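You operate a simulated robot arm through the tools that you are given. There is no shell and no other tool.

You run a simulated two-armed robot. Do the job below in one go: nothing can be reset, and whatever is moved stays where it is left.

Task
Hook the drying rail on the pull-out and hang the socks from the bucket over it.

The check looks at the end state, three seconds after you hand in, the way a careful person would. Anything else that was tipped, shoved, dropped, spilled or broken makes it a failure.

Robot
Two 7-joint arms with two-finger grippers on one trunk that stands fixed in place. Base frame: the origin is at the foot of the trunk, x ahead of it, y to its left, z up. Units: m, degrees, N and s.
The left shoulder is at [0.05, 0.191, 1.117], the right one opposite. With the tool pointing down near the work surface each hand reaches from about 0.1 to 0.72 m from the base axis, measured 20 degrees to its own side. Payload 2.69 kg a hand.
Tool frame (each hand has its own): the origin (TCP) lies between the finger pads and is the grasp point; the fingertips stand 0.02 m ahead of it; z points along the fingers, y is the line along which they close. The gripper opens to 0.1 m; its body begins 0.063 m behind the TCP.
Orientation is that of the tool frame in the base frame, as [roll, pitch, yaw] about the fixed x, y, z axes, in that order (R = Rz(yaw) Ry(pitch) Rx(roll)). With the fingers straight down and closing along the base's y, the tool's x points along the base's -x, its y along +y and its z along -z.

Tools
- The arms move only by the tool servo_tool. It takes "left_rows", "right_rows" or both (then of equal length, played together; a hand with none holds still); each is one flat list of numbers, 7 for each row, row after row: the shift along the base's x, y, z in cm, then the turn, a rotation vector about the base's x, y, z in degrees, then the finger opening in cm, from 0 to 10. In form: [dx, dy, dz, wx, wy, wz, grip, dx, dy, dz, wx, wy, wz, grip, ...]. A call has 1 to 20 rows; each row is the pose to reach, as a shift and turn from the pose commanded when the call began. Each row takes 0.2 s and may step no farther than 0.05 m and 8.6 degrees from the row before; otherwise, or with a gripper value out of range, the whole call is refused. Where a pose cannot be reached the arm comes as near as it can. A force on the tool above 40 N (or 10 N above the force at the start of the call, whichever is more), or a blocked arm, ends the call early, and 0.2 s more pass. Each finger travels about 0.153 m/s and halts on what it meets, pressing with about 40 N; the grip force reading is that of the motor and also rises with nothing between the fingers. The clock runs only during rows and for 0.2 s after the last one: add rows that repeat a pose to give the fingers time. The reply holds the time, the measured pose of the TCP, the force on the tool along the base axes, the opening and the grip force, in the units named above and with some noise, with the torque about the TCP (base axes, N m) and any sound that the robot's microphone picked up.
- Cameras (640 x 400 px; columns grow to the right, rows downward): "scene" is now at [0.1192, 0.0469, 1.2966]; the picture's right is [0.52, -0.86, 0.00], its down [-0.40, -0.24, -0.88] and it looks along [0.76, 0.46, -0.47] (base axes); focal length 334 px, centre (320, 200). "left" rides on the left gripper at [0.07, 0.019, -0.099] in its tool frame; the picture's right is [-0.26, 0.97, 0.00], its down [-0.75, -0.20, -0.63] and it looks along [-0.61, -0.16, 0.78] (tool axes); focal length 230 px, centre (320, 200). "right" rides on the right gripper at [0.07, -0.019, -0.099] in its tool frame; the picture's right is [0.26, 0.97, 0.00], its down [-0.75, 0.20, -0.63] and it looks along [-0.61, 0.16, 0.78] (tool axes); focal length 230 px, centre (320, 200). There is no depth. A picture from a camera that has moved, and an enlarged one, comes with that camera's place and axes in the base frame and with its lens.
- snapshot(camera): a new picture of that camera. No time passes.
- move_column(by): slides the trunk up (or, below 0, down) by that many m; the arms and the scene camera ride with it, the base frame stays. It gives what a move gives, with no picture.
- head_to(pan, tilt): turns the head with the scene camera to pan (to the left, within 80 degrees either way) and tilt (down, from -29 to 69), counted from straight ahead of the robot. It gives what a move gives.
- zoom(camera, box): a new picture of the part [left, top, right, bottom] of that camera's present view, enlarged. No time passes.
- hand_in(): hands the job in; it is judged then, once.

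Nothing tells you positions but the pictures and the camera data. Unless the task says otherwise, let go and move clear before handing in.

The tools are called after "Call:" as name(argument=value, ...) on one line, values as JSON. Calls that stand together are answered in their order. servo_tool: Moves the arms, as the interface text tells. Its arguments: {"type":"object","properties":{"left_rows":{"type":"array","items":{"type":"number"}},"right_rows":{"type":"array","items":{"type":"number"}}},"required":[]} The other tools are called the same way: move_column (by) moves the trunk up or down; head_to (pan, tilt) turns the head that bears the scene camera; snapshot (camera) takes a picture; zoom (camera, box) takes an enlarged picture of a part of a camera's view; hand_in () hands the job in.

At the start:

```text
time: 0.0
left_tool_pos: [0.334, 0.4048, 1.1458]
left_ee_rot: [-179.9, 0.0, -179.9]
left_contact_force: [-0.3, 0.2, -1.1]
left_wrist_torque: [0.0, 0.0, 0.01]
left_opening: 0.1001
left_grip_force: 0.0
right_tool_pos: [0.4424, 0.047, 1.0947]
right_ee_rot: [179.8, 0.0, -180.0]
right_contact_force: [0.0, -0.3, 0.8]
right_wrist_torque: [-0.01, -0.02, -0.02]
right_opening: 0.0996
right_grip_force: 0.1
trunk travel left (down, up): [-0.175, 0.148]
head pan, tilt (commanded): [31.0, 27.9]
```

scene: 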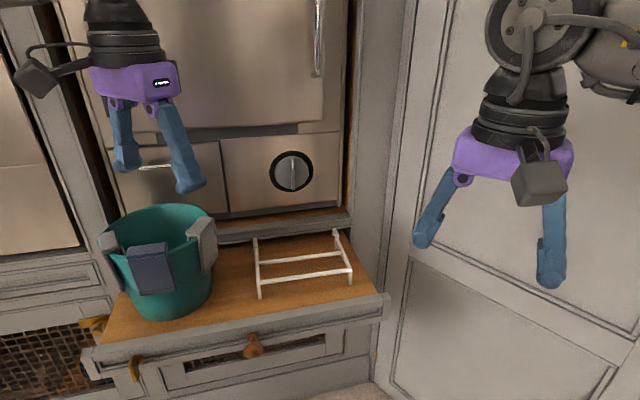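
right: 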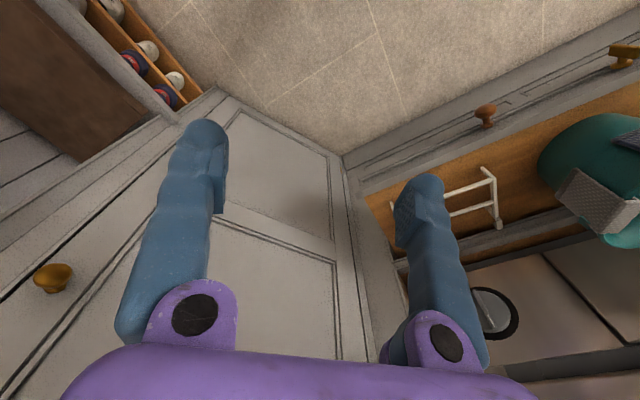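
left: 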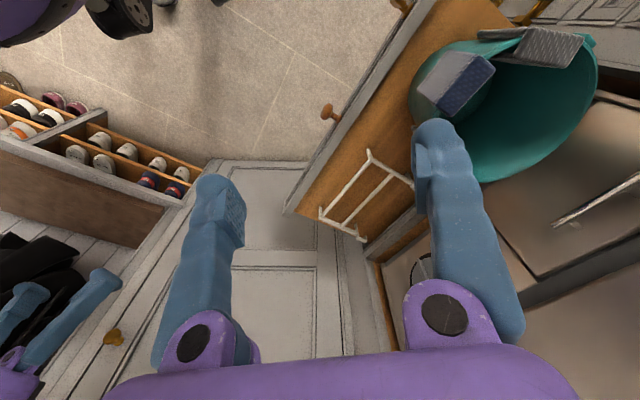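

I see a pulled-out wooden board with a teal bucket that has socks over its rim, and a white wire rail lying on the board beside it. I'll look closer at everything before moving.

Call:
zoom(camera="scene", box=[80, 180, 400, 400])

Call:
zoom(camera="scene", box=[220, 210, 400, 322])

Call:
zoom(camera="left", box=[280, 0, 640, 260])

Call:
zoom(camera="right", box=[340, 60, 640, 260])

```text
1.82 times, centred on (240, 290) of scene
camera zoom: at [0.1192, 0.0469, 1.2966], right [0.52, -0.86, 0.0], down [-0.4, -0.24, -0.88], along [0.76, 0.46, -0.47], focal length 607 px, centre (466, 36)
```

zoom: 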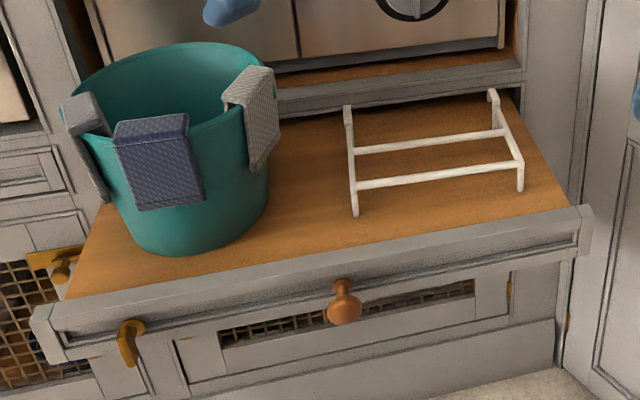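

```text
3.56 times, centred on (310, 266) of scene
camera zoom: at [0.1192, 0.0469, 1.2966], right [0.52, -0.86, 0.0], down [-0.4, -0.24, -0.88], along [0.76, 0.46, -0.47], focal length 1186 px, centre (356, -35)
```

zoom: 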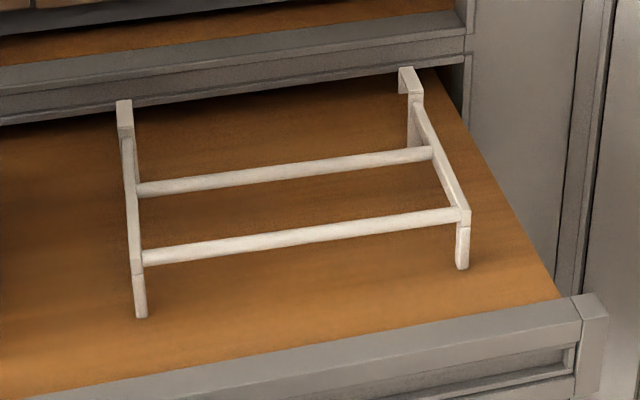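

```text
1.54 times, centred on (460, 130) of left
camera zoom: at [0.2652, 0.4238, 1.2447], right [0.26, 0.97, 0.0], down [0.75, -0.2, 0.63], along [0.61, -0.16, -0.78], focal length 354 px, centre (105, 308)
```

zoom: 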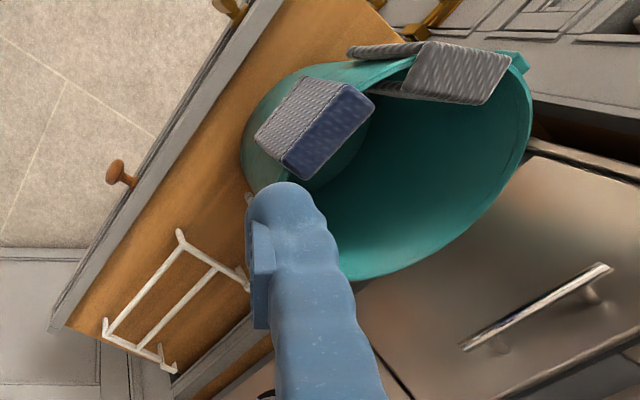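

```text
2.00 times, centred on (490, 160) of right
camera zoom: at [0.3724, 0.0279, 1.1937], right [-0.26, 0.97, 0.0], down [0.75, 0.2, 0.63], along [0.61, 0.16, -0.78], focal length 460 px, centre (-20, 280)
```

zoom: 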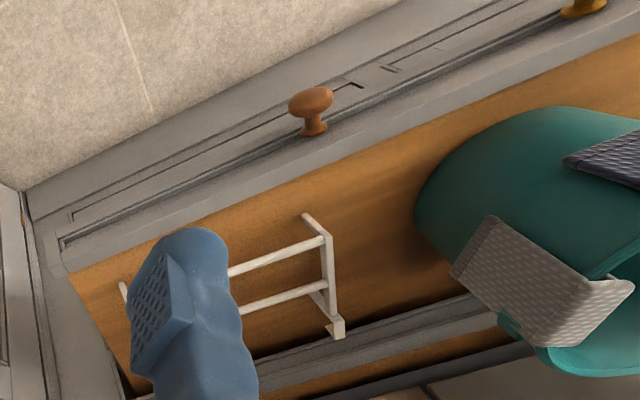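

The pull-out runs diagonally (about 45°), with its front lip from about (0.70, 0.21) to (0.25, 0.65) and its top near z=0.75. The rail lies on the board around (0.68, 0.43). I'll zoom further to understand the rail's shape and the socks.

Call:
zoom(camera="scene", box=[310, 220, 374, 300])

Call:
zoom(camera="scene", box=[240, 225, 304, 305])

Call:
zoom(camera="scene", box=[90, 190, 230, 330])

Call:
zoom(camera="left", box=[300, 130, 430, 260])

```text
5.00 times, centred on (342, 260) of scene
camera zoom: at [0.1192, 0.0469, 1.2966], right [0.52, -0.86, 0.0], down [-0.4, -0.24, -0.88], along [0.76, 0.46, -0.47], focal length 1668 px, centre (210, -100)
```

zoom: 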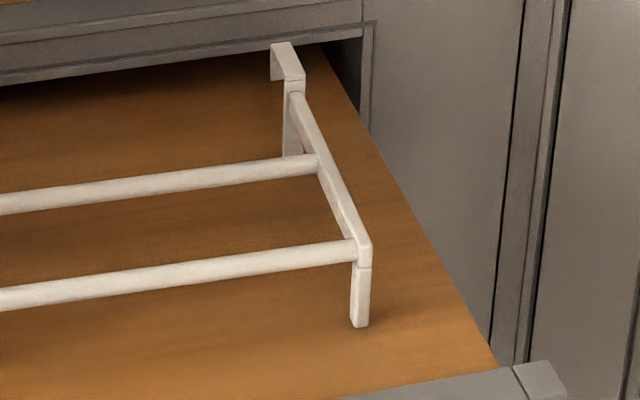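

```text
5.00 times, centred on (272, 265) of scene
camera zoom: at [0.1192, 0.0469, 1.2966], right [0.52, -0.86, 0.0], down [-0.4, -0.24, -0.88], along [0.76, 0.46, -0.47], focal length 1668 px, centre (560, -125)
```

zoom: 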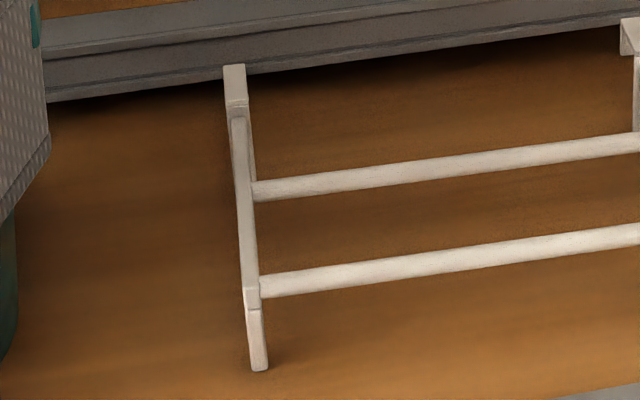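

```text
2.86 times, centred on (160, 260) of scene
camera zoom: at [0.1192, 0.0469, 1.2966], right [0.52, -0.86, 0.0], down [-0.4, -0.24, -0.88], along [0.76, 0.46, -0.47], focal length 953 px, centre (777, 29)
```

zoom: 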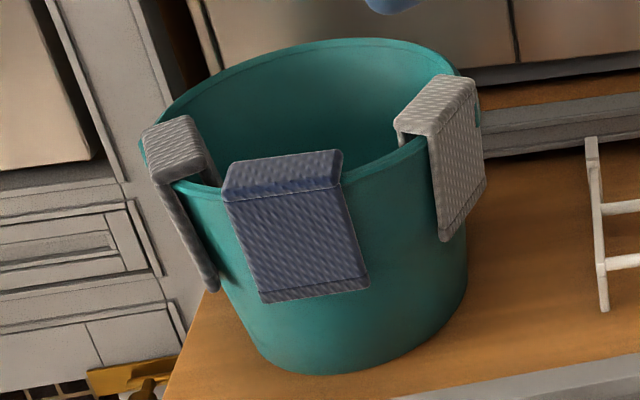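

```text
3.08 times, centred on (365, 195) of left
camera zoom: at [0.2652, 0.4238, 1.2447], right [0.26, 0.97, 0.0], down [0.75, -0.2, 0.63], along [0.61, -0.16, -0.78], focal length 708 px, centre (182, 215)
```

zoom: 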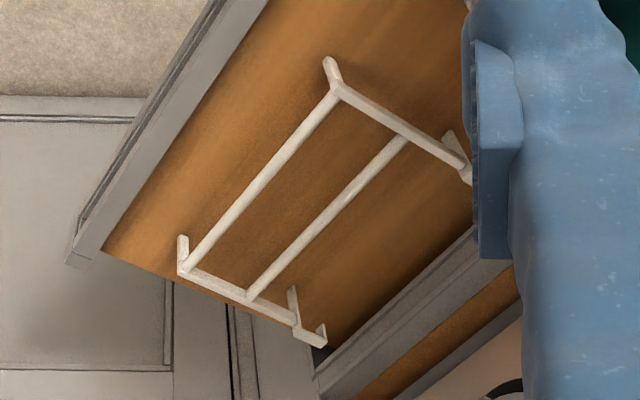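

The rail seems to stand upright already: side bars about 5 cm above the board, feet down, with hooks (back and down) at its far end. It should therefore go over the front lip by lifting, pulling towards me and lowering. I'll bring the right hand's camera closer to check the lip and hook geometry.

Call:
servo_tool(right_rows=[-0.4, 1.4, -3, 0, 0, 7, 10, -0.8, 2.8, -6, 0, 0, 14, 10, -1.2, 4.2, -9, 0, 0, 21, 10, -1.6, 5.6, -12, 0, 0, 28, 10, -2, 7, -15, 0, 0, 35, 10])

Call:
snapshot(camera="right")

Call:
snapshot(camera="scene")

```text
time: 1.2
left_tool_pos: [0.3355, 0.4051, 1.1453]
left_ee_rot: [180.0, 0.0, -179.8]
left_contact_force: [-0.5, -0.8, 0.3]
left_wrist_torque: [-0.02, 0.05, -0.02]
left_opening: 0.1002
left_grip_force: 0.0
right_tool_pos: [0.4227, 0.1171, 0.9441]
right_ee_rot: [180.0, 0.1, -144.9]
right_contact_force: [-0.6, -0.5, -0.3]
right_wrist_torque: [0.04, -0.01, -0.03]
right_opening: 0.0999
right_grip_force: 0.1
trunk travel left (down, up): [-0.175, 0.148]
head pan, tilt (commanded): [31.0, 27.9]
```

```text
taken
camera right: at [0.3758, 0.0613, 1.0443], right [-0.77, 0.64, 0.0], down [0.5, 0.59, 0.63], along [0.4, 0.48, -0.78], focal length 230 px, centre (320, 200)
```

right: 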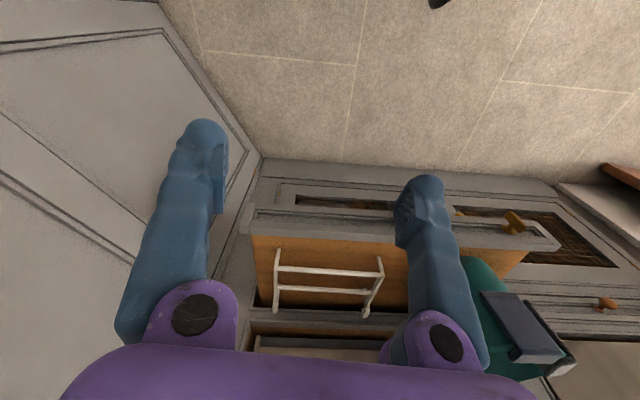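

```text
taken
camera scene: at [0.1194, 0.0472, 1.2966], right [0.52, -0.86, 0.0], down [-0.4, -0.24, -0.88], along [0.76, 0.45, -0.47], focal length 334 px, centre (320, 200)
```

scene: 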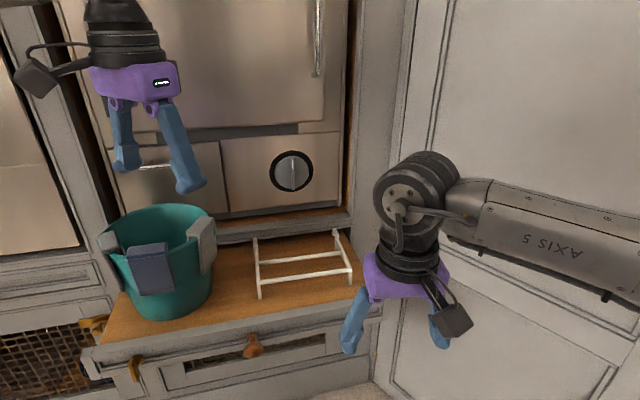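

The right camera now looks straight at the pull-out along its depth. I'll zoom in on the rail, its hooks and the lip.

Call:
zoom(camera="right", box=[235, 190, 415, 330])

Call:
zoom(camera="right", box=[440, 180, 600, 390])

```text
2.86 times, centred on (325, 260) of right
camera zoom: at [0.3758, 0.0613, 1.0443], right [-0.77, 0.64, 0.0], down [0.5, 0.59, 0.63], along [0.4, 0.48, -0.78], focal length 657 px, centre (306, 29)
```

zoom: 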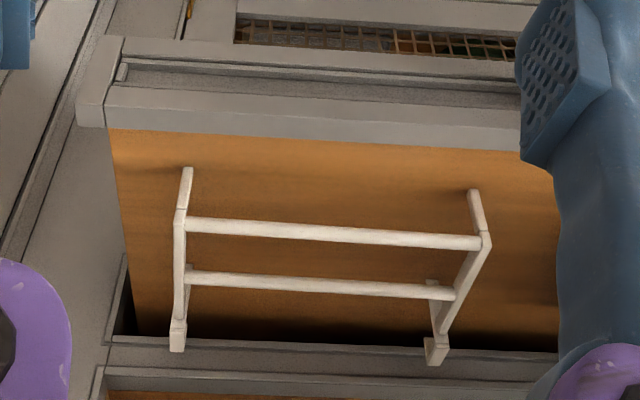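

```text
1.90 times, centred on (520, 285) of right
camera zoom: at [0.3758, 0.0613, 1.0443], right [-0.77, 0.64, 0.0], down [0.5, 0.59, 0.63], along [0.4, 0.48, -0.78], focal length 438 px, centre (-61, 38)
```

zoom: 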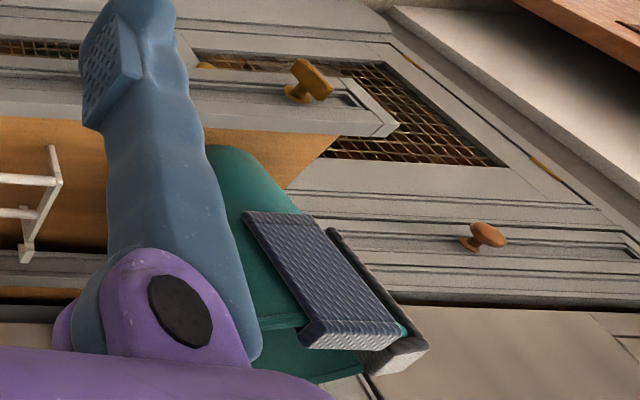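

Call:
zoom(camera="right", box=[235, 190, 299, 240])

Call:
zoom(camera="scene", box=[330, 260, 410, 320])

Call:
zoom(camera="right", box=[260, 240, 324, 320])

Call:
zoom(camera="right", box=[346, 240, 410, 320])

```text
8.00 times, centred on (267, 215) of right
camera zoom: at [0.3758, 0.0613, 1.0443], right [-0.77, 0.64, 0.0], down [0.5, 0.59, 0.63], along [0.4, 0.48, -0.78], focal length 1841 px, centre (744, 80)
```

zoom: 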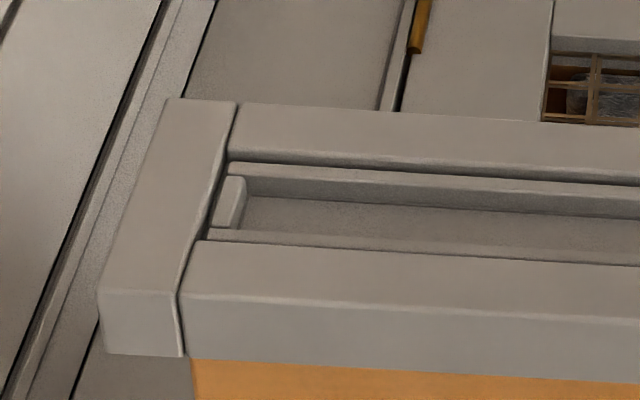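

```text
6.67 times, centred on (370, 290) of scene
camera zoom: at [0.1194, 0.0472, 1.2966], right [0.52, -0.86, 0.0], down [-0.4, -0.24, -0.88], along [0.76, 0.45, -0.47], focal length 2224 px, centre (-13, -400)
```

zoom: 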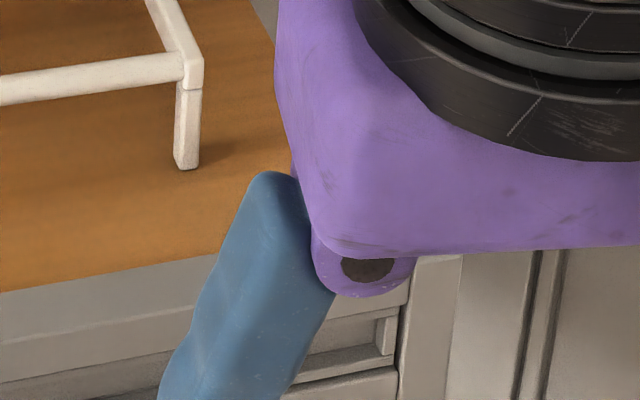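

```text
5.00 times, centred on (292, 280) of right
camera zoom: at [0.3758, 0.0613, 1.0443], right [-0.77, 0.64, 0.0], down [0.5, 0.59, 0.63], along [0.4, 0.48, -0.78], focal length 1150 px, centre (460, -200)
```

zoom: 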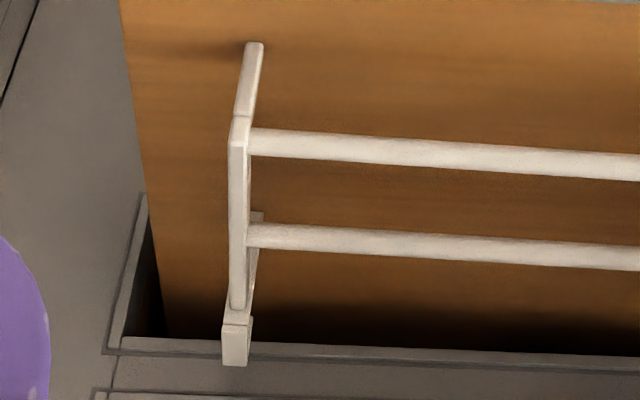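

```text
5.00 times, centred on (378, 280) of right
camera zoom: at [0.3758, 0.0613, 1.0443], right [-0.77, 0.64, 0.0], down [0.5, 0.59, 0.63], along [0.4, 0.48, -0.78], focal length 1150 px, centre (30, -200)
```

zoom: 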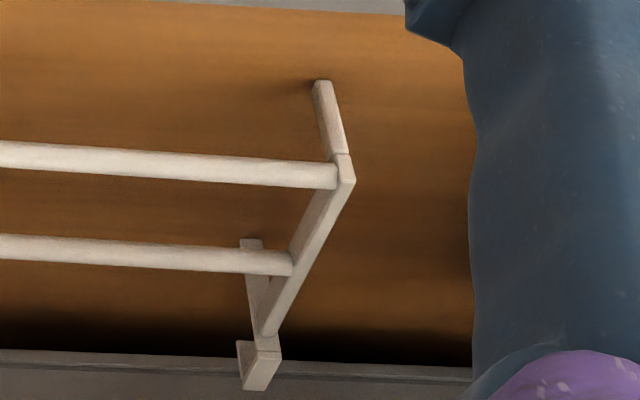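

The rail is parallel to the pull-out's edge, with its bars near z≈0.775 and its feet near z≈0.72. I need to know whether the lip stands proud of the board, so I'll lower and tilt the right hand for a grazing view along the depth.

Call:
servo_tool(right_rows=[0, 0.6, -3.4, 5.5, -4.6, 0, 10, 0, 1.2, -6.8, 11, -9.2, 0, 10, 0, 1.8, -10.2, 16.5, -13.8, 0, 10, 0, 2.4, -13.6, 22, -18.4, 0, 10, 0, 3, -17, 27.5, -23, 0, 10])

Call:
snapshot(camera="right")

```text
time: 2.4
left_tool_pos: [0.3344, 0.4039, 1.146]
left_ee_rot: [179.9, 0.0, -179.9]
left_contact_force: [0.9, -0.2, -0.2]
left_wrist_torque: [0.0, -0.03, -0.03]
left_opening: 0.0999
left_grip_force: 0.1
right_tool_pos: [0.4209, 0.1488, 0.7749]
right_ee_rot: [169.1, 34.4, -148.4]
right_contact_force: [-0.5, 0.0, -0.2]
right_wrist_torque: [-0.02, 0.03, -0.01]
right_opening: 0.1
right_grip_force: 0.1
trunk travel left (down, up): [-0.175, 0.148]
head pan, tilt (commanded): [31.0, 27.9]
```

```text
taken
camera right: at [0.3464, 0.0587, 0.8119], right [-0.77, 0.64, 0.0], down [0.17, 0.19, 0.97], along [0.62, 0.74, -0.26], focal length 230 px, centre (320, 200)
```

right: 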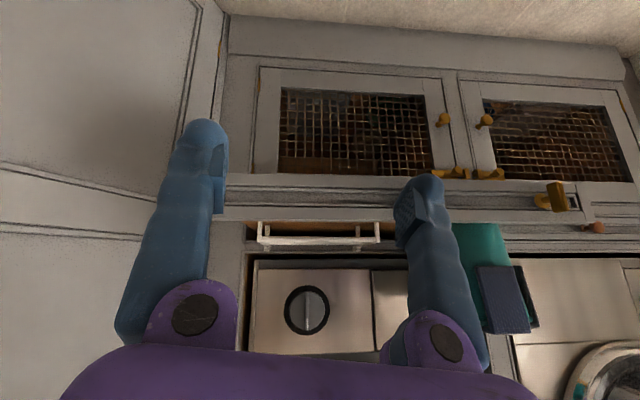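

Call:
zoom(camera="right", box=[210, 165, 410, 265])

Call:
zoom(camera="right", box=[235, 200, 315, 260])

Call:
zoom(camera="right", box=[430, 150, 620, 350])

```text
3.20 times, centred on (310, 215) of right
camera zoom: at [0.3464, 0.0587, 0.8119], right [-0.77, 0.64, 0.0], down [0.17, 0.19, 0.97], along [0.62, 0.74, -0.26], focal length 736 px, centre (352, 152)
```

zoom: 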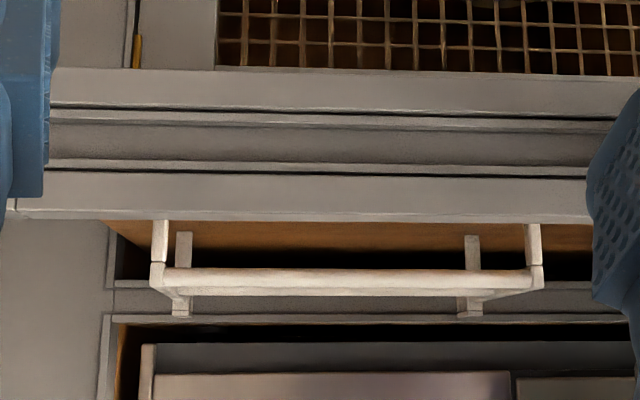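

```text
6.67 times, centred on (275, 230) of right
camera zoom: at [0.3464, 0.0587, 0.8119], right [-0.77, 0.64, 0.0], down [0.17, 0.19, 0.97], along [0.62, 0.74, -0.26], focal length 1534 px, centre (620, 0)
```

zoom: 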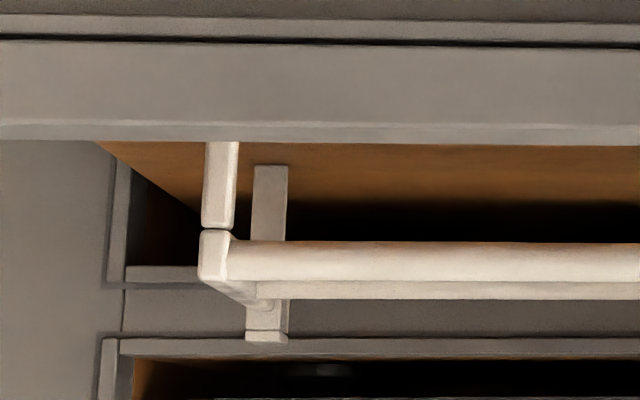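

```text
2.00 times, centred on (525, 250) of right
camera zoom: at [0.3464, 0.0587, 0.8119], right [-0.77, 0.64, 0.0], down [0.17, 0.19, 0.97], along [0.62, 0.74, -0.26], focal length 460 px, centre (-90, 100)
```

zoom: 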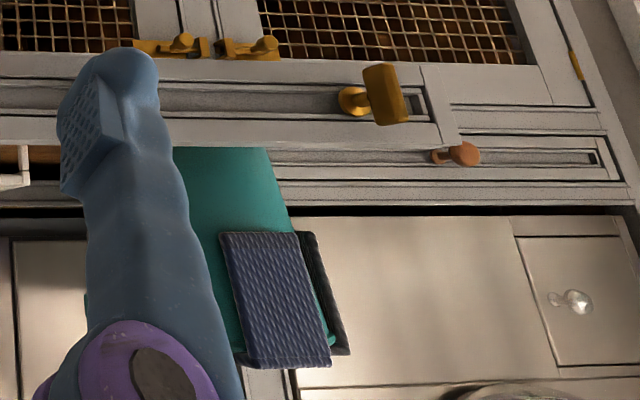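

The lip stands about 3 cm proud of the board: its top is near z≈0.752, it is about 2.2 cm thick, and it spans d≈0.617–0.64 along the depth diagonal. The rail's hooks have a gap of about 3 cm, so they fit over it from above. I'll swing the right hand around for a side-on view, both to check the profile now and to watch the hooking later.

Call:
servo_tool(right_rows=[2, -2.4, 0.5, 0, 0, 7.5, 10, 4, -4.8, 1, 0, 0, 15, 10, 6, -7.2, 1.5, 0, 0, 22.5, 10, 8, -9.6, 2, 0, 0, 30, 10, 10, -12, 2.5, 0, 0, 37.5, 10, 12, -14.4, 3, 0, 0, 45, 10, 14, -16.8, 3.5, 0, 0, 52.5, 10, 16, -19, 4, 0, 0, 60, 10])

Call:
snapshot(camera="right")

Call:
snapshot(camera="scene")

```text
time: 4.2
left_tool_pos: [0.3347, 0.4041, 1.1445]
left_ee_rot: [180.0, 0.0, -179.9]
left_contact_force: [-0.2, 0.7, 0.8]
left_wrist_torque: [0.0, -0.03, 0.02]
left_opening: 0.0999
left_grip_force: 0.1
right_tool_pos: [0.495, 0.0584, 0.792]
right_ee_rot: [169.2, 34.5, -121.0]
right_contact_force: [-0.3, -0.5, -0.9]
right_wrist_torque: [0.03, 0.0, 0.01]
right_opening: 0.1001
right_grip_force: 0.1
right hand out of reach, approached as far as the arm can: row 4, 5, 6, 7, 8
trunk travel left (down, up): [-0.175, 0.148]
head pan, tilt (commanded): [31.0, 27.9]
```

```text
taken
camera right: at [0.469, -0.0561, 0.8306], right [-0.98, 0.22, 0.0], down [0.06, 0.25, 0.97], along [0.21, 0.94, -0.26], focal length 230 px, centre (320, 200)
```

right: 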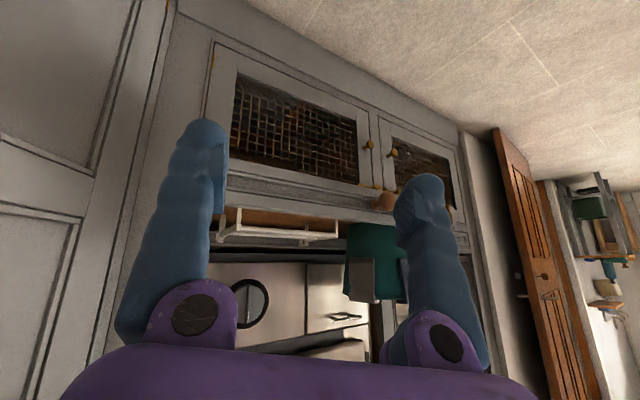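

```text
taken
camera scene: at [0.1192, 0.0469, 1.2966], right [0.52, -0.86, 0.0], down [-0.4, -0.24, -0.88], along [0.76, 0.46, -0.47], focal length 334 px, centre (320, 200)
```

scene: 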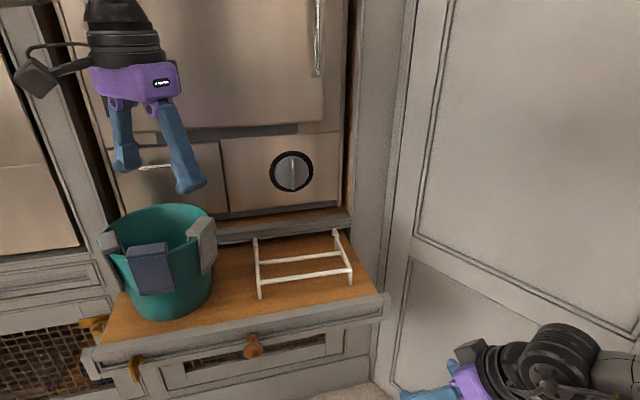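

Call:
zoom(camera="right", box=[200, 180, 400, 280])

Call:
zoom(camera="right", box=[330, 180, 430, 320])

Call:
zoom(camera="left", box=[400, 0, 640, 200])

```text
3.20 times, centred on (300, 230) of right
camera zoom: at [0.469, -0.0561, 0.8306], right [-0.98, 0.22, 0.0], down [0.06, 0.25, 0.97], along [0.21, 0.94, -0.26], focal length 736 px, centre (384, 104)
```

zoom: 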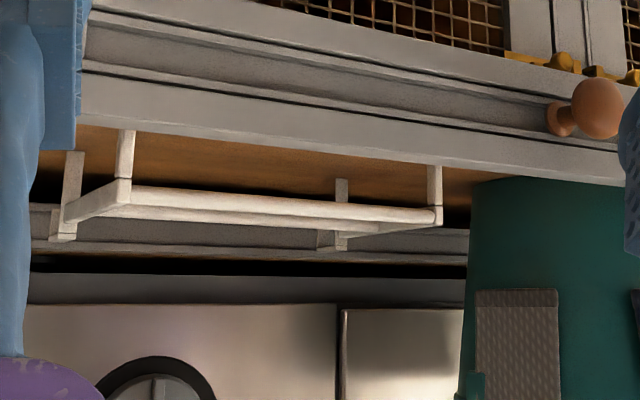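

```text
2.86 times, centred on (380, 250) of right
camera zoom: at [0.469, -0.0561, 0.8306], right [-0.98, 0.22, 0.0], down [0.06, 0.25, 0.97], along [0.21, 0.94, -0.26], focal length 657 px, centre (149, 57)
```

zoom: 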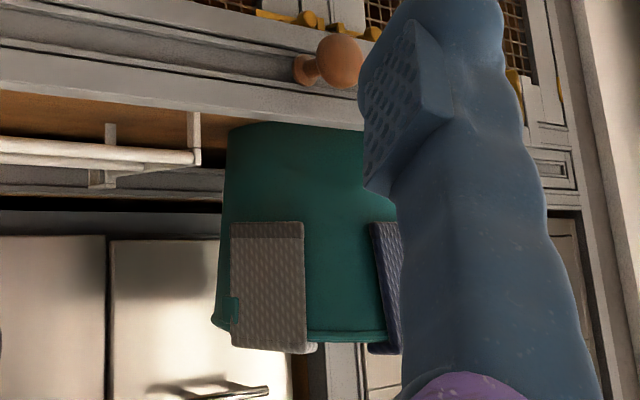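

```text
2.00 times, centred on (520, 100) of left
camera zoom: at [0.2652, 0.4238, 1.2447], right [0.26, 0.97, 0.0], down [0.75, -0.2, 0.63], along [0.61, -0.16, -0.78], focal length 460 px, centre (-80, 400)
```

zoom: 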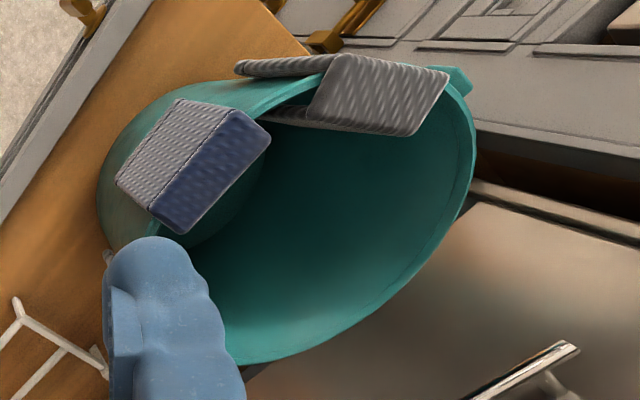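

The lip is confirmed as a raised rim, so the rail can hook over it. The right hand is too close to where the rail will end up, so I'll back it off, then lower the trunk 10 cm to give the left arm more horizontal reach.

Call:
servo_tool(right_rows=[-0.6, -3, 0.5, 0, 0, 0, 10, -1.2, -6, 1, 0, 0, 0, 10, -1.8, -9, 1.5, 0, 0, 0, 10, -2.4, -12, 2, 0, 0, 0, 10, -3, -14, 2.5, 0, 0, 0, 10])

Call:
move_column(by=-0.1)

```text
time: 5.4
left_tool_pos: [0.3342, 0.4042, 1.146]
left_ee_rot: [179.9, 0.0, -179.9]
left_contact_force: [0.1, 0.9, -0.4]
left_wrist_torque: [0.01, 0.0, -0.03]
left_opening: 0.0999
left_grip_force: 0.1
right_tool_pos: [0.4773, -0.0192, 0.8079]
right_ee_rot: [169.6, 34.5, -121.1]
right_contact_force: [-0.1, 0.6, 0.6]
right_wrist_torque: [0.03, 0.0, 0.01]
right_opening: 0.1003
right_grip_force: 0.0
right hand out of reach, approached as far as the arm can: row 3, 4, 5
trunk travel left (down, up): [-0.175, 0.148]
head pan, tilt (commanded): [31.0, 27.9]
```

```text
time: 6.7
left_tool_pos: [0.3341, 0.4038, 1.046]
left_ee_rot: [180.0, 0.1, -180.0]
left_contact_force: [-0.2, -0.7, -0.7]
left_wrist_torque: [-0.02, -0.02, 0.05]
left_opening: 0.0999
left_grip_force: 0.1
right_tool_pos: [0.4774, -0.0195, 0.7091]
right_ee_rot: [169.6, 34.4, -121.1]
right_contact_force: [-0.6, 0.1, 0.2]
right_wrist_torque: [0.01, 0.02, 0.04]
right_opening: 0.1002
right_grip_force: 0.0
trunk travel left (down, up): [-0.075, 0.248]
head pan, tilt (commanded): [31.0, 27.9]
```

I'll raise the right hand a little for viewing. The left hand swings over the rail at a safe height, turned 45° so its fingers close along the depth direction.

Call:
servo_tool(left_rows=[4.4, -0.7, -0.7, 0, 0, -7.5, 8, 8.8, -1.4, -1.4, 0, 0, -15, 8, 13.2, -2.1, -2.1, 0, 0, -22.5, 6, 17.6, -2.8, -2.8, 0, 0, -30, 6, 22, -3.5, -3.5, 0, 0, -37.5, 6, 26.4, -4.4, -4.6, 0, 0, -45, 6], right_rows=[0, -0.3, 2, 0, 0, 0, 10, 0, -0.6, 4, 0, 0, 0, 10, 0, -0.9, 6, 0, 0, 0, 10, 0, -1.2, 8, 0, 0, 0, 10, 0, -1.5, 10, 0, 0, 0, 10, 0, -2, 12, 0, 0, 0, 10])

Call:
snapshot(camera="left")

Call:
snapshot(camera="scene")

Call:
snapshot(camera="right")

```text
time: 8.1
left_tool_pos: [0.6011, 0.3619, 0.9984]
left_ee_rot: [-179.9, -0.1, 135.1]
left_contact_force: [0.4, 0.7, 0.3]
left_wrist_torque: [-0.01, 0.01, -0.01]
left_opening: 0.06
left_grip_force: 0.1
right_tool_pos: [0.4766, -0.0236, 0.7392]
right_ee_rot: [169.6, 34.3, -121.1]
right_contact_force: [-0.5, 0.0, 0.0]
right_wrist_torque: [-0.01, 0.02, -0.01]
right_opening: 0.1
right_grip_force: 0.1
right hand out of reach, approached as far as the arm can: row 2, 3, 4, 5, 6
trunk travel left (down, up): [-0.075, 0.248]
head pan, tilt (commanded): [31.0, 27.9]
```

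```text
taken
camera left: at [0.5639, 0.4245, 1.0968], right [0.87, 0.5, 0.0], down [0.39, -0.67, 0.63], along [0.31, -0.55, -0.78], focal length 230 px, centre (320, 200)
```

left: 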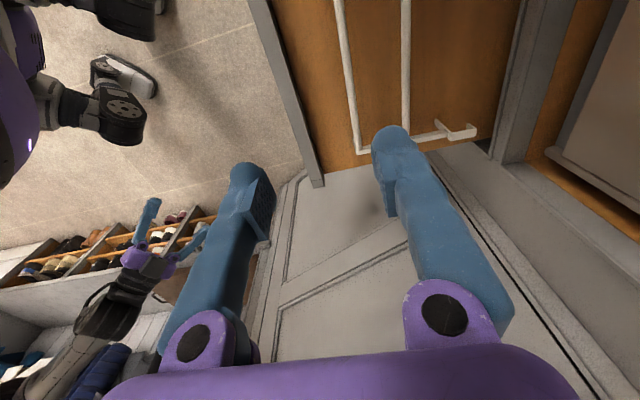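

```text
taken
camera scene: at [0.12, 0.0474, 1.1964], right [0.52, -0.86, 0.0], down [-0.4, -0.24, -0.88], along [0.76, 0.45, -0.47], focal length 334 px, centre (320, 200)
```

scene: 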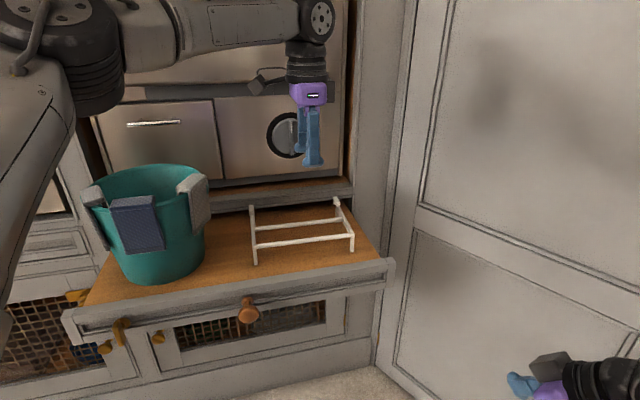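

```text
taken
camera right: at [0.4504, -0.138, 0.7781], right [-0.97, 0.23, 0.0], down [0.06, 0.26, 0.96], along [0.22, 0.94, -0.26], focal length 230 px, centre (320, 200)
```

right: 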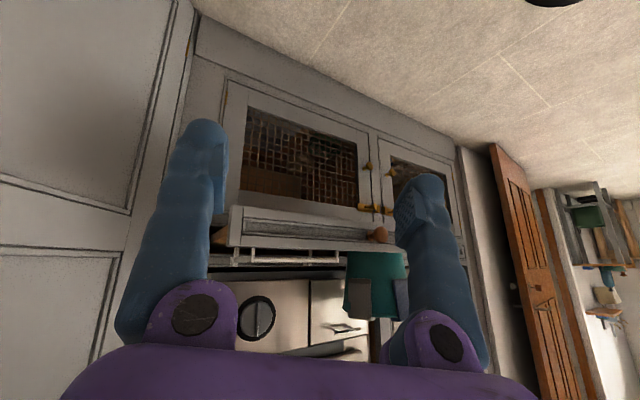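

Call:
zoom(camera="left", box=[240, 0, 500, 200])

Call:
zoom(camera="scene", box=[230, 180, 400, 290])

Call:
zoom(camera="scene", box=[60, 150, 230, 300])

```text
2.00 times, centred on (370, 100) of left
camera zoom: at [0.5639, 0.4245, 1.0968], right [0.87, 0.5, 0.0], down [0.39, -0.67, 0.63], along [0.31, -0.55, -0.78], focal length 460 px, centre (220, 400)
```

zoom: 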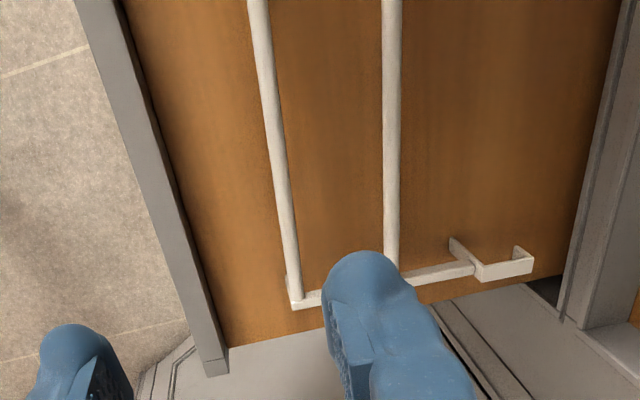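

```text
3.64 times, centred on (315, 235) of scene
camera zoom: at [0.12, 0.0474, 1.1964], right [0.52, -0.86, 0.0], down [-0.4, -0.24, -0.88], along [0.76, 0.45, -0.47], focal length 1213 px, centre (338, 73)
```

zoom: 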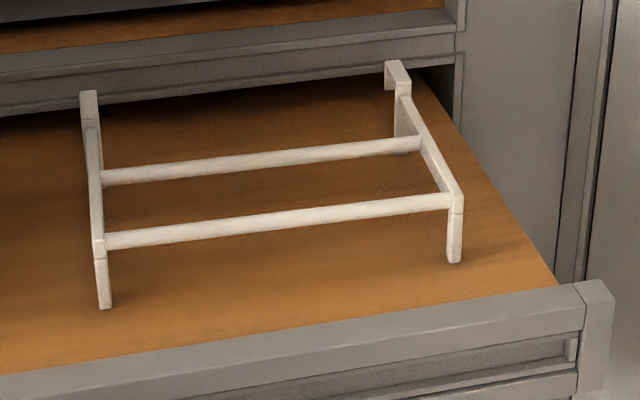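

```text
2.67 times, centred on (145, 225) of scene
camera zoom: at [0.12, 0.0474, 1.1964], right [0.52, -0.86, 0.0], down [-0.4, -0.24, -0.88], along [0.76, 0.45, -0.47], focal length 890 px, centre (787, 133)
```

zoom: 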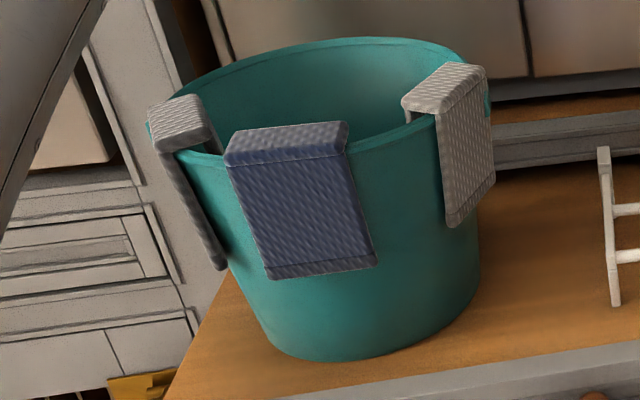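

The rail's hook opening measures about 2.6–3 cm and the lip about 2.2 cm. The back rod, which is nearest the centre of mass, is around (0.672, 0.436, 0.775). I'll hover the left hand above it with the fingers partly open and verify.

Call:
servo_tool(left_rows=[1.4, 1.5, -2.8, 0, 0, 0, 5, 2.8, 3, -5.6, 0, 0, 0, 4.5, 4.2, 4.4, -8.4, 0, 0, 0, 4.5, 5.6, 5.9, -11.2, 0, 0, 0, 4.5, 7.1, 7.4, -13.8, 0, 0, 0, 4.5])

Call:
snapshot(camera="left")

Call:
zoom(camera="scene", box=[230, 120, 400, 290])

```text
time: 9.3
left_tool_pos: [0.6327, 0.4352, 0.8664]
left_ee_rot: [179.9, 0.2, 135.1]
left_contact_force: [0.8, 0.5, 1.1]
left_wrist_torque: [-0.03, 0.0, 0.01]
left_opening: 0.0451
left_grip_force: 0.0
left hand out of reach, approached as far as the arm can: row 3, 4, 5
right_tool_pos: [0.4767, -0.0225, 0.7399]
right_ee_rot: [169.6, 34.4, -121.2]
right_contact_force: [-0.3, 0.9, 0.1]
right_wrist_torque: [0.0, -0.01, -0.02]
right_opening: 0.0998
right_grip_force: 0.0
trunk travel left (down, up): [-0.075, 0.248]
head pan, tilt (commanded): [31.0, 27.9]
```

```text
taken
camera left: at [0.5971, 0.4972, 0.9657], right [0.86, 0.5, 0.0], down [0.39, -0.67, 0.63], along [0.32, -0.55, -0.78], focal length 230 px, centre (320, 200)
```

left: 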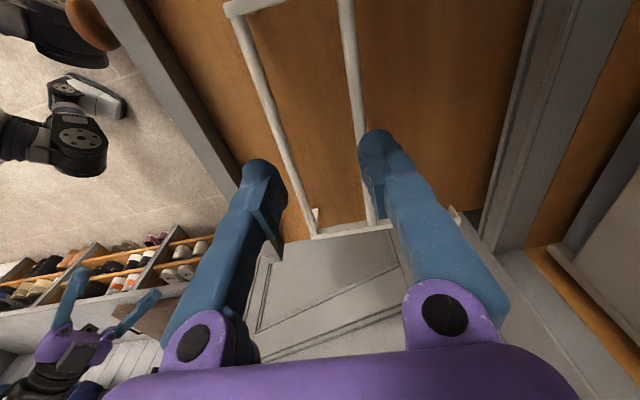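

```text
2.35 times, centred on (315, 205) of scene
camera zoom: at [0.1192, 0.0469, 1.1966], right [0.52, -0.86, 0.0], down [-0.4, -0.24, -0.88], along [0.76, 0.46, -0.47], focal length 785 px, centre (332, 188)
```

zoom: 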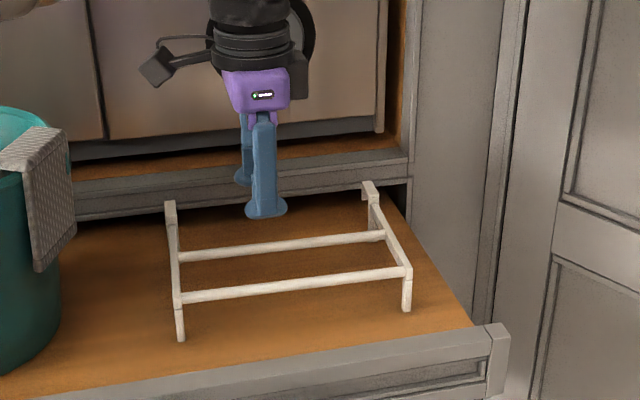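

The arm tops out at about 0.63 m horizontally with the tool vertical, so I'll lean the fingers 15° forward along the depth direction to reach the back rod. I'll first line up 8 cm back along the tool axis.

Call:
servo_tool(left_rows=[0.9, -0.5, -0.4, 3.6, -3.6, -0.5, 4.5, 1.8, -0.9, -0.8, 7.2, -7.2, -1, 4.5, 2.6, -1.3, -1.1, 10.6, -10.6, -1.5, 4.5])

Call:
snapshot(camera="left")

Call:
zoom(camera="scene", box=[230, 120, 400, 290])

```text
time: 10.1
left_tool_pos: [0.6579, 0.4213, 0.8552]
left_ee_rot: [164.9, -0.2, 133.7]
left_contact_force: [0.5, 0.0, -0.4]
left_wrist_torque: [-0.01, -0.01, -0.02]
left_opening: 0.0451
left_grip_force: 0.1
right_tool_pos: [0.4777, -0.0234, 0.7395]
right_ee_rot: [169.8, 34.4, -121.2]
right_contact_force: [0.4, -0.2, -0.3]
right_wrist_torque: [0.0, -0.02, -0.04]
right_opening: 0.1001
right_grip_force: 0.0
trunk travel left (down, up): [-0.075, 0.248]
head pan, tilt (commanded): [31.0, 27.9]
```

```text
taken
camera left: at [0.6043, 0.4672, 0.9568], right [0.85, 0.46, 0.25], down [0.26, -0.79, 0.55], along [0.45, -0.41, -0.79], focal length 230 px, centre (320, 200)
```

left: 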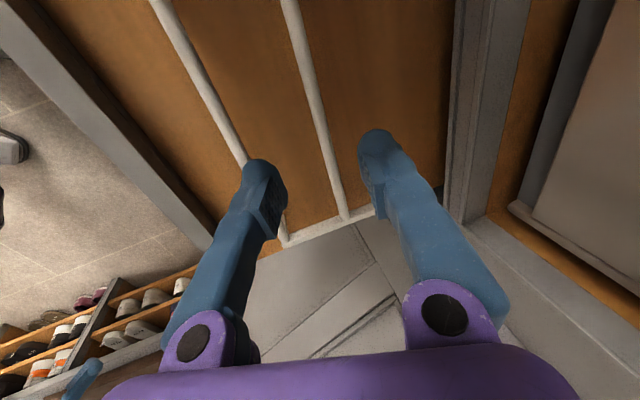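

```text
2.35 times, centred on (315, 205) of scene
camera zoom: at [0.1192, 0.0469, 1.1966], right [0.52, -0.86, 0.0], down [-0.4, -0.24, -0.88], along [0.76, 0.46, -0.47], focal length 785 px, centre (332, 188)
```

zoom: 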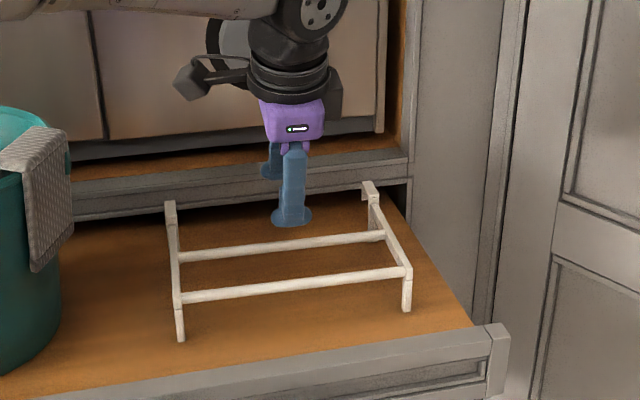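

Call:
servo_tool(left_rows=[0.4, 0.4, -2, 0, 0, 0, 4.5, 0.8, 0.8, -4, 0, 0, 0, 4.5, 1.2, 1.2, -6, 0, 0, 0, 4.5, 1.6, 1.6, -8, 0, 0, 0, 4.5])

Call:
snapshot(camera="left")

Call:
zoom(camera="scene", box=[230, 160, 400, 290])

```text
time: 11.1
left_tool_pos: [0.648, 0.4398, 0.7927]
left_ee_rot: [164.8, 0.0, 133.5]
left_contact_force: [0.2, 0.4, 0.6]
left_wrist_torque: [0.02, 0.0, -0.01]
left_opening: 0.0451
left_grip_force: 0.1
left hand out of reach, approached as far as the arm can: row 2, 3, 4
right_tool_pos: [0.4763, -0.0224, 0.7399]
right_ee_rot: [169.7, 34.3, -121.2]
right_contact_force: [0.0, -0.4, 0.6]
right_wrist_torque: [0.01, 0.03, 0.01]
right_opening: 0.0998
right_grip_force: 0.1
trunk travel left (down, up): [-0.075, 0.248]
head pan, tilt (commanded): [31.0, 27.9]
```

```text
taken
camera left: at [0.5944, 0.4857, 0.8937], right [0.85, 0.46, 0.25], down [0.26, -0.79, 0.56], along [0.45, -0.41, -0.79], focal length 230 px, centre (320, 200)
```

left: 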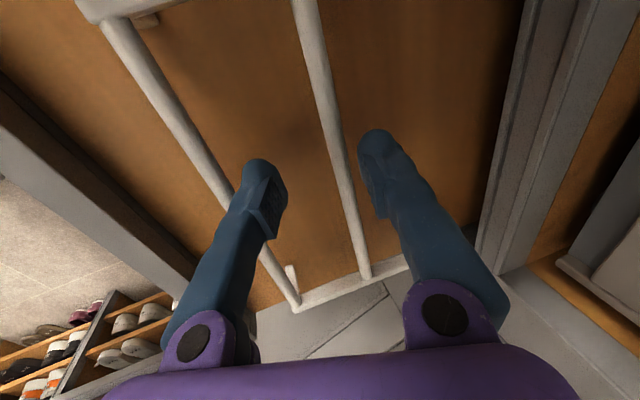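

```text
3.08 times, centred on (315, 225) of scene
camera zoom: at [0.1192, 0.0468, 1.1966], right [0.52, -0.86, 0.0], down [-0.4, -0.24, -0.88], along [0.76, 0.46, -0.47], focal length 1027 px, centre (335, 123)
```

zoom: 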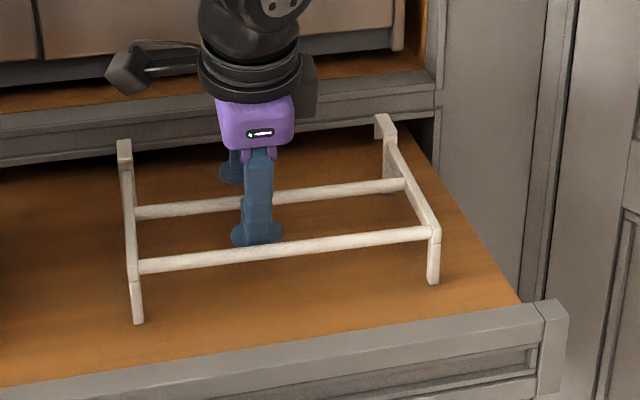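

Slightly out of reach with that lean. I'll back out along the tool axis, lean to 25°, and line up again.

Call:
servo_tool(left_rows=[-0.9, -0.9, 4.8, 0, 0, 0, 4.5, 0, -1.8, 4.8, 3.5, -3.5, 0, 4.5, 0.5, -2.3, 4.8, 7.07, -7.07, 0, 4.5])

Call:
snapshot(camera="left")

```text
time: 11.9
left_tool_pos: [0.6532, 0.4165, 0.8434]
left_ee_rot: [155.0, -0.4, 133.7]
left_contact_force: [1.2, -0.3, 0.7]
left_wrist_torque: [0.0, 0.0, 0.02]
left_opening: 0.0449
left_grip_force: 0.0
right_tool_pos: [0.4759, -0.0233, 0.7414]
right_ee_rot: [169.7, 34.3, -121.2]
right_contact_force: [-0.1, -0.4, 0.4]
right_wrist_torque: [-0.03, 0.01, 0.03]
right_opening: 0.0999
right_grip_force: 0.0
trunk travel left (down, up): [-0.075, 0.248]
head pan, tilt (commanded): [31.0, 27.9]
```

```text
taken
camera left: at [0.5876, 0.4495, 0.9418], right [0.81, 0.42, 0.41], down [0.2, -0.85, 0.48], along [0.55, -0.31, -0.78], focal length 230 px, centre (320, 200)
```

left: 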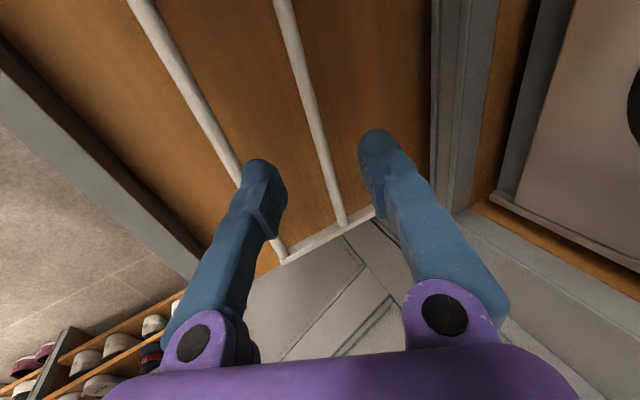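

Call:
servo_tool(left_rows=[0.7, 0.7, -2.2, 0, 0, 0, 4.5, 1.4, 1.4, -4.4, 0, 0, 0, 4.5, 2.1, 2.1, -6.7, 0, 0, 0, 4.5])

Call:
snapshot(camera="left")

Call:
zoom(camera="scene", box=[230, 160, 400, 290])

```text
time: 12.7
left_tool_pos: [0.6583, 0.4414, 0.7835]
left_ee_rot: [155.0, -0.3, 133.6]
left_contact_force: [-0.4, 0.0, -0.1]
left_wrist_torque: [0.0, 0.01, -0.02]
left_opening: 0.045
left_grip_force: 0.1
left hand out of reach, approached as far as the arm can: row 3
right_tool_pos: [0.4766, -0.0239, 0.7402]
right_ee_rot: [169.6, 34.4, -121.1]
right_contact_force: [-0.8, -0.4, 0.4]
right_wrist_torque: [0.0, -0.01, -0.01]
right_opening: 0.1
right_grip_force: 0.1
trunk travel left (down, up): [-0.075, 0.248]
head pan, tilt (commanded): [31.0, 27.9]
```

```text
taken
camera left: at [0.5924, 0.4739, 0.8814], right [0.81, 0.42, 0.41], down [0.2, -0.85, 0.48], along [0.55, -0.31, -0.78], focal length 230 px, centre (320, 200)
```

left: 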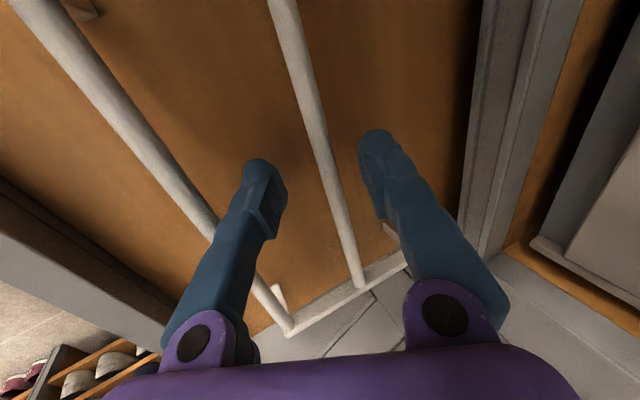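

```text
3.08 times, centred on (315, 225) of scene
camera zoom: at [0.1193, 0.0469, 1.1966], right [0.51, -0.86, 0.0], down [-0.4, -0.24, -0.88], along [0.76, 0.46, -0.47], focal length 1027 px, centre (335, 123)
```

zoom: 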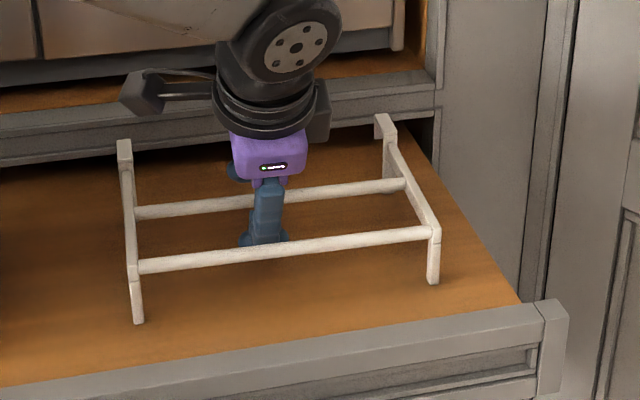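

The rod sits between the fingers, about 1 cm ahead of the grasp point and well within the pads. I'll close on it gently now.

Call:
servo_tool(left_rows=[0, 0, 0, 0, 0, 0, 3, 0, 0, 0, 0, 0, 0, 2, 0, 0, 0, 0, 0, 0, 1.4, 0, 0, 0, 0, 0, 0, 0.8, 0, 0, 0, 0, 0, 0, 0, 0, 0, 0, 0, 0, 0, 0])

Call:
snapshot(camera="left")

Call:
zoom(camera="scene", box=[230, 160, 400, 290])

```text
time: 14.1
left_tool_pos: [0.6583, 0.4395, 0.7845]
left_ee_rot: [154.9, -0.3, 133.6]
left_contact_force: [2.1, 2.1, 4.9]
left_wrist_torque: [0.05, -0.09, 0.03]
left_opening: 0.0091
left_grip_force: 37.0
right_tool_pos: [0.4765, -0.0237, 0.7398]
right_ee_rot: [169.7, 34.4, -121.1]
right_contact_force: [-0.3, -1.3, -0.2]
right_wrist_torque: [0.01, 0.01, 0.01]
right_opening: 0.1
right_grip_force: 0.0
trunk travel left (down, up): [-0.075, 0.248]
head pan, tilt (commanded): [31.0, 27.9]
```

```text
taken
camera left: at [0.5924, 0.4738, 0.8825], right [0.81, 0.41, 0.41], down [0.19, -0.85, 0.48], along [0.55, -0.31, -0.78], focal length 230 px, centre (320, 200)
```

left: 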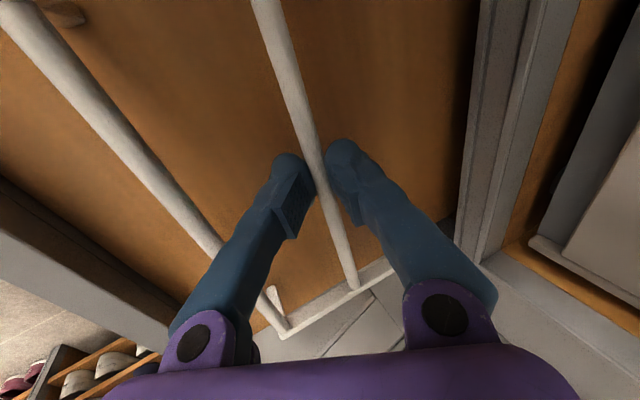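

```text
3.08 times, centred on (315, 225) of scene
camera zoom: at [0.1189, 0.0467, 1.1967], right [0.52, -0.86, 0.0], down [-0.4, -0.24, -0.88], along [0.76, 0.46, -0.47], focal length 1027 px, centre (335, 123)
```

zoom: 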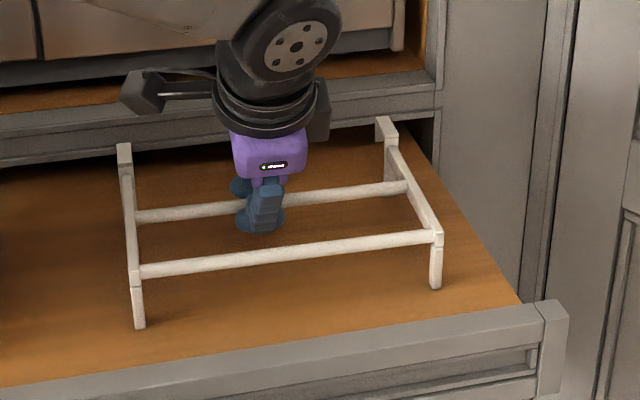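

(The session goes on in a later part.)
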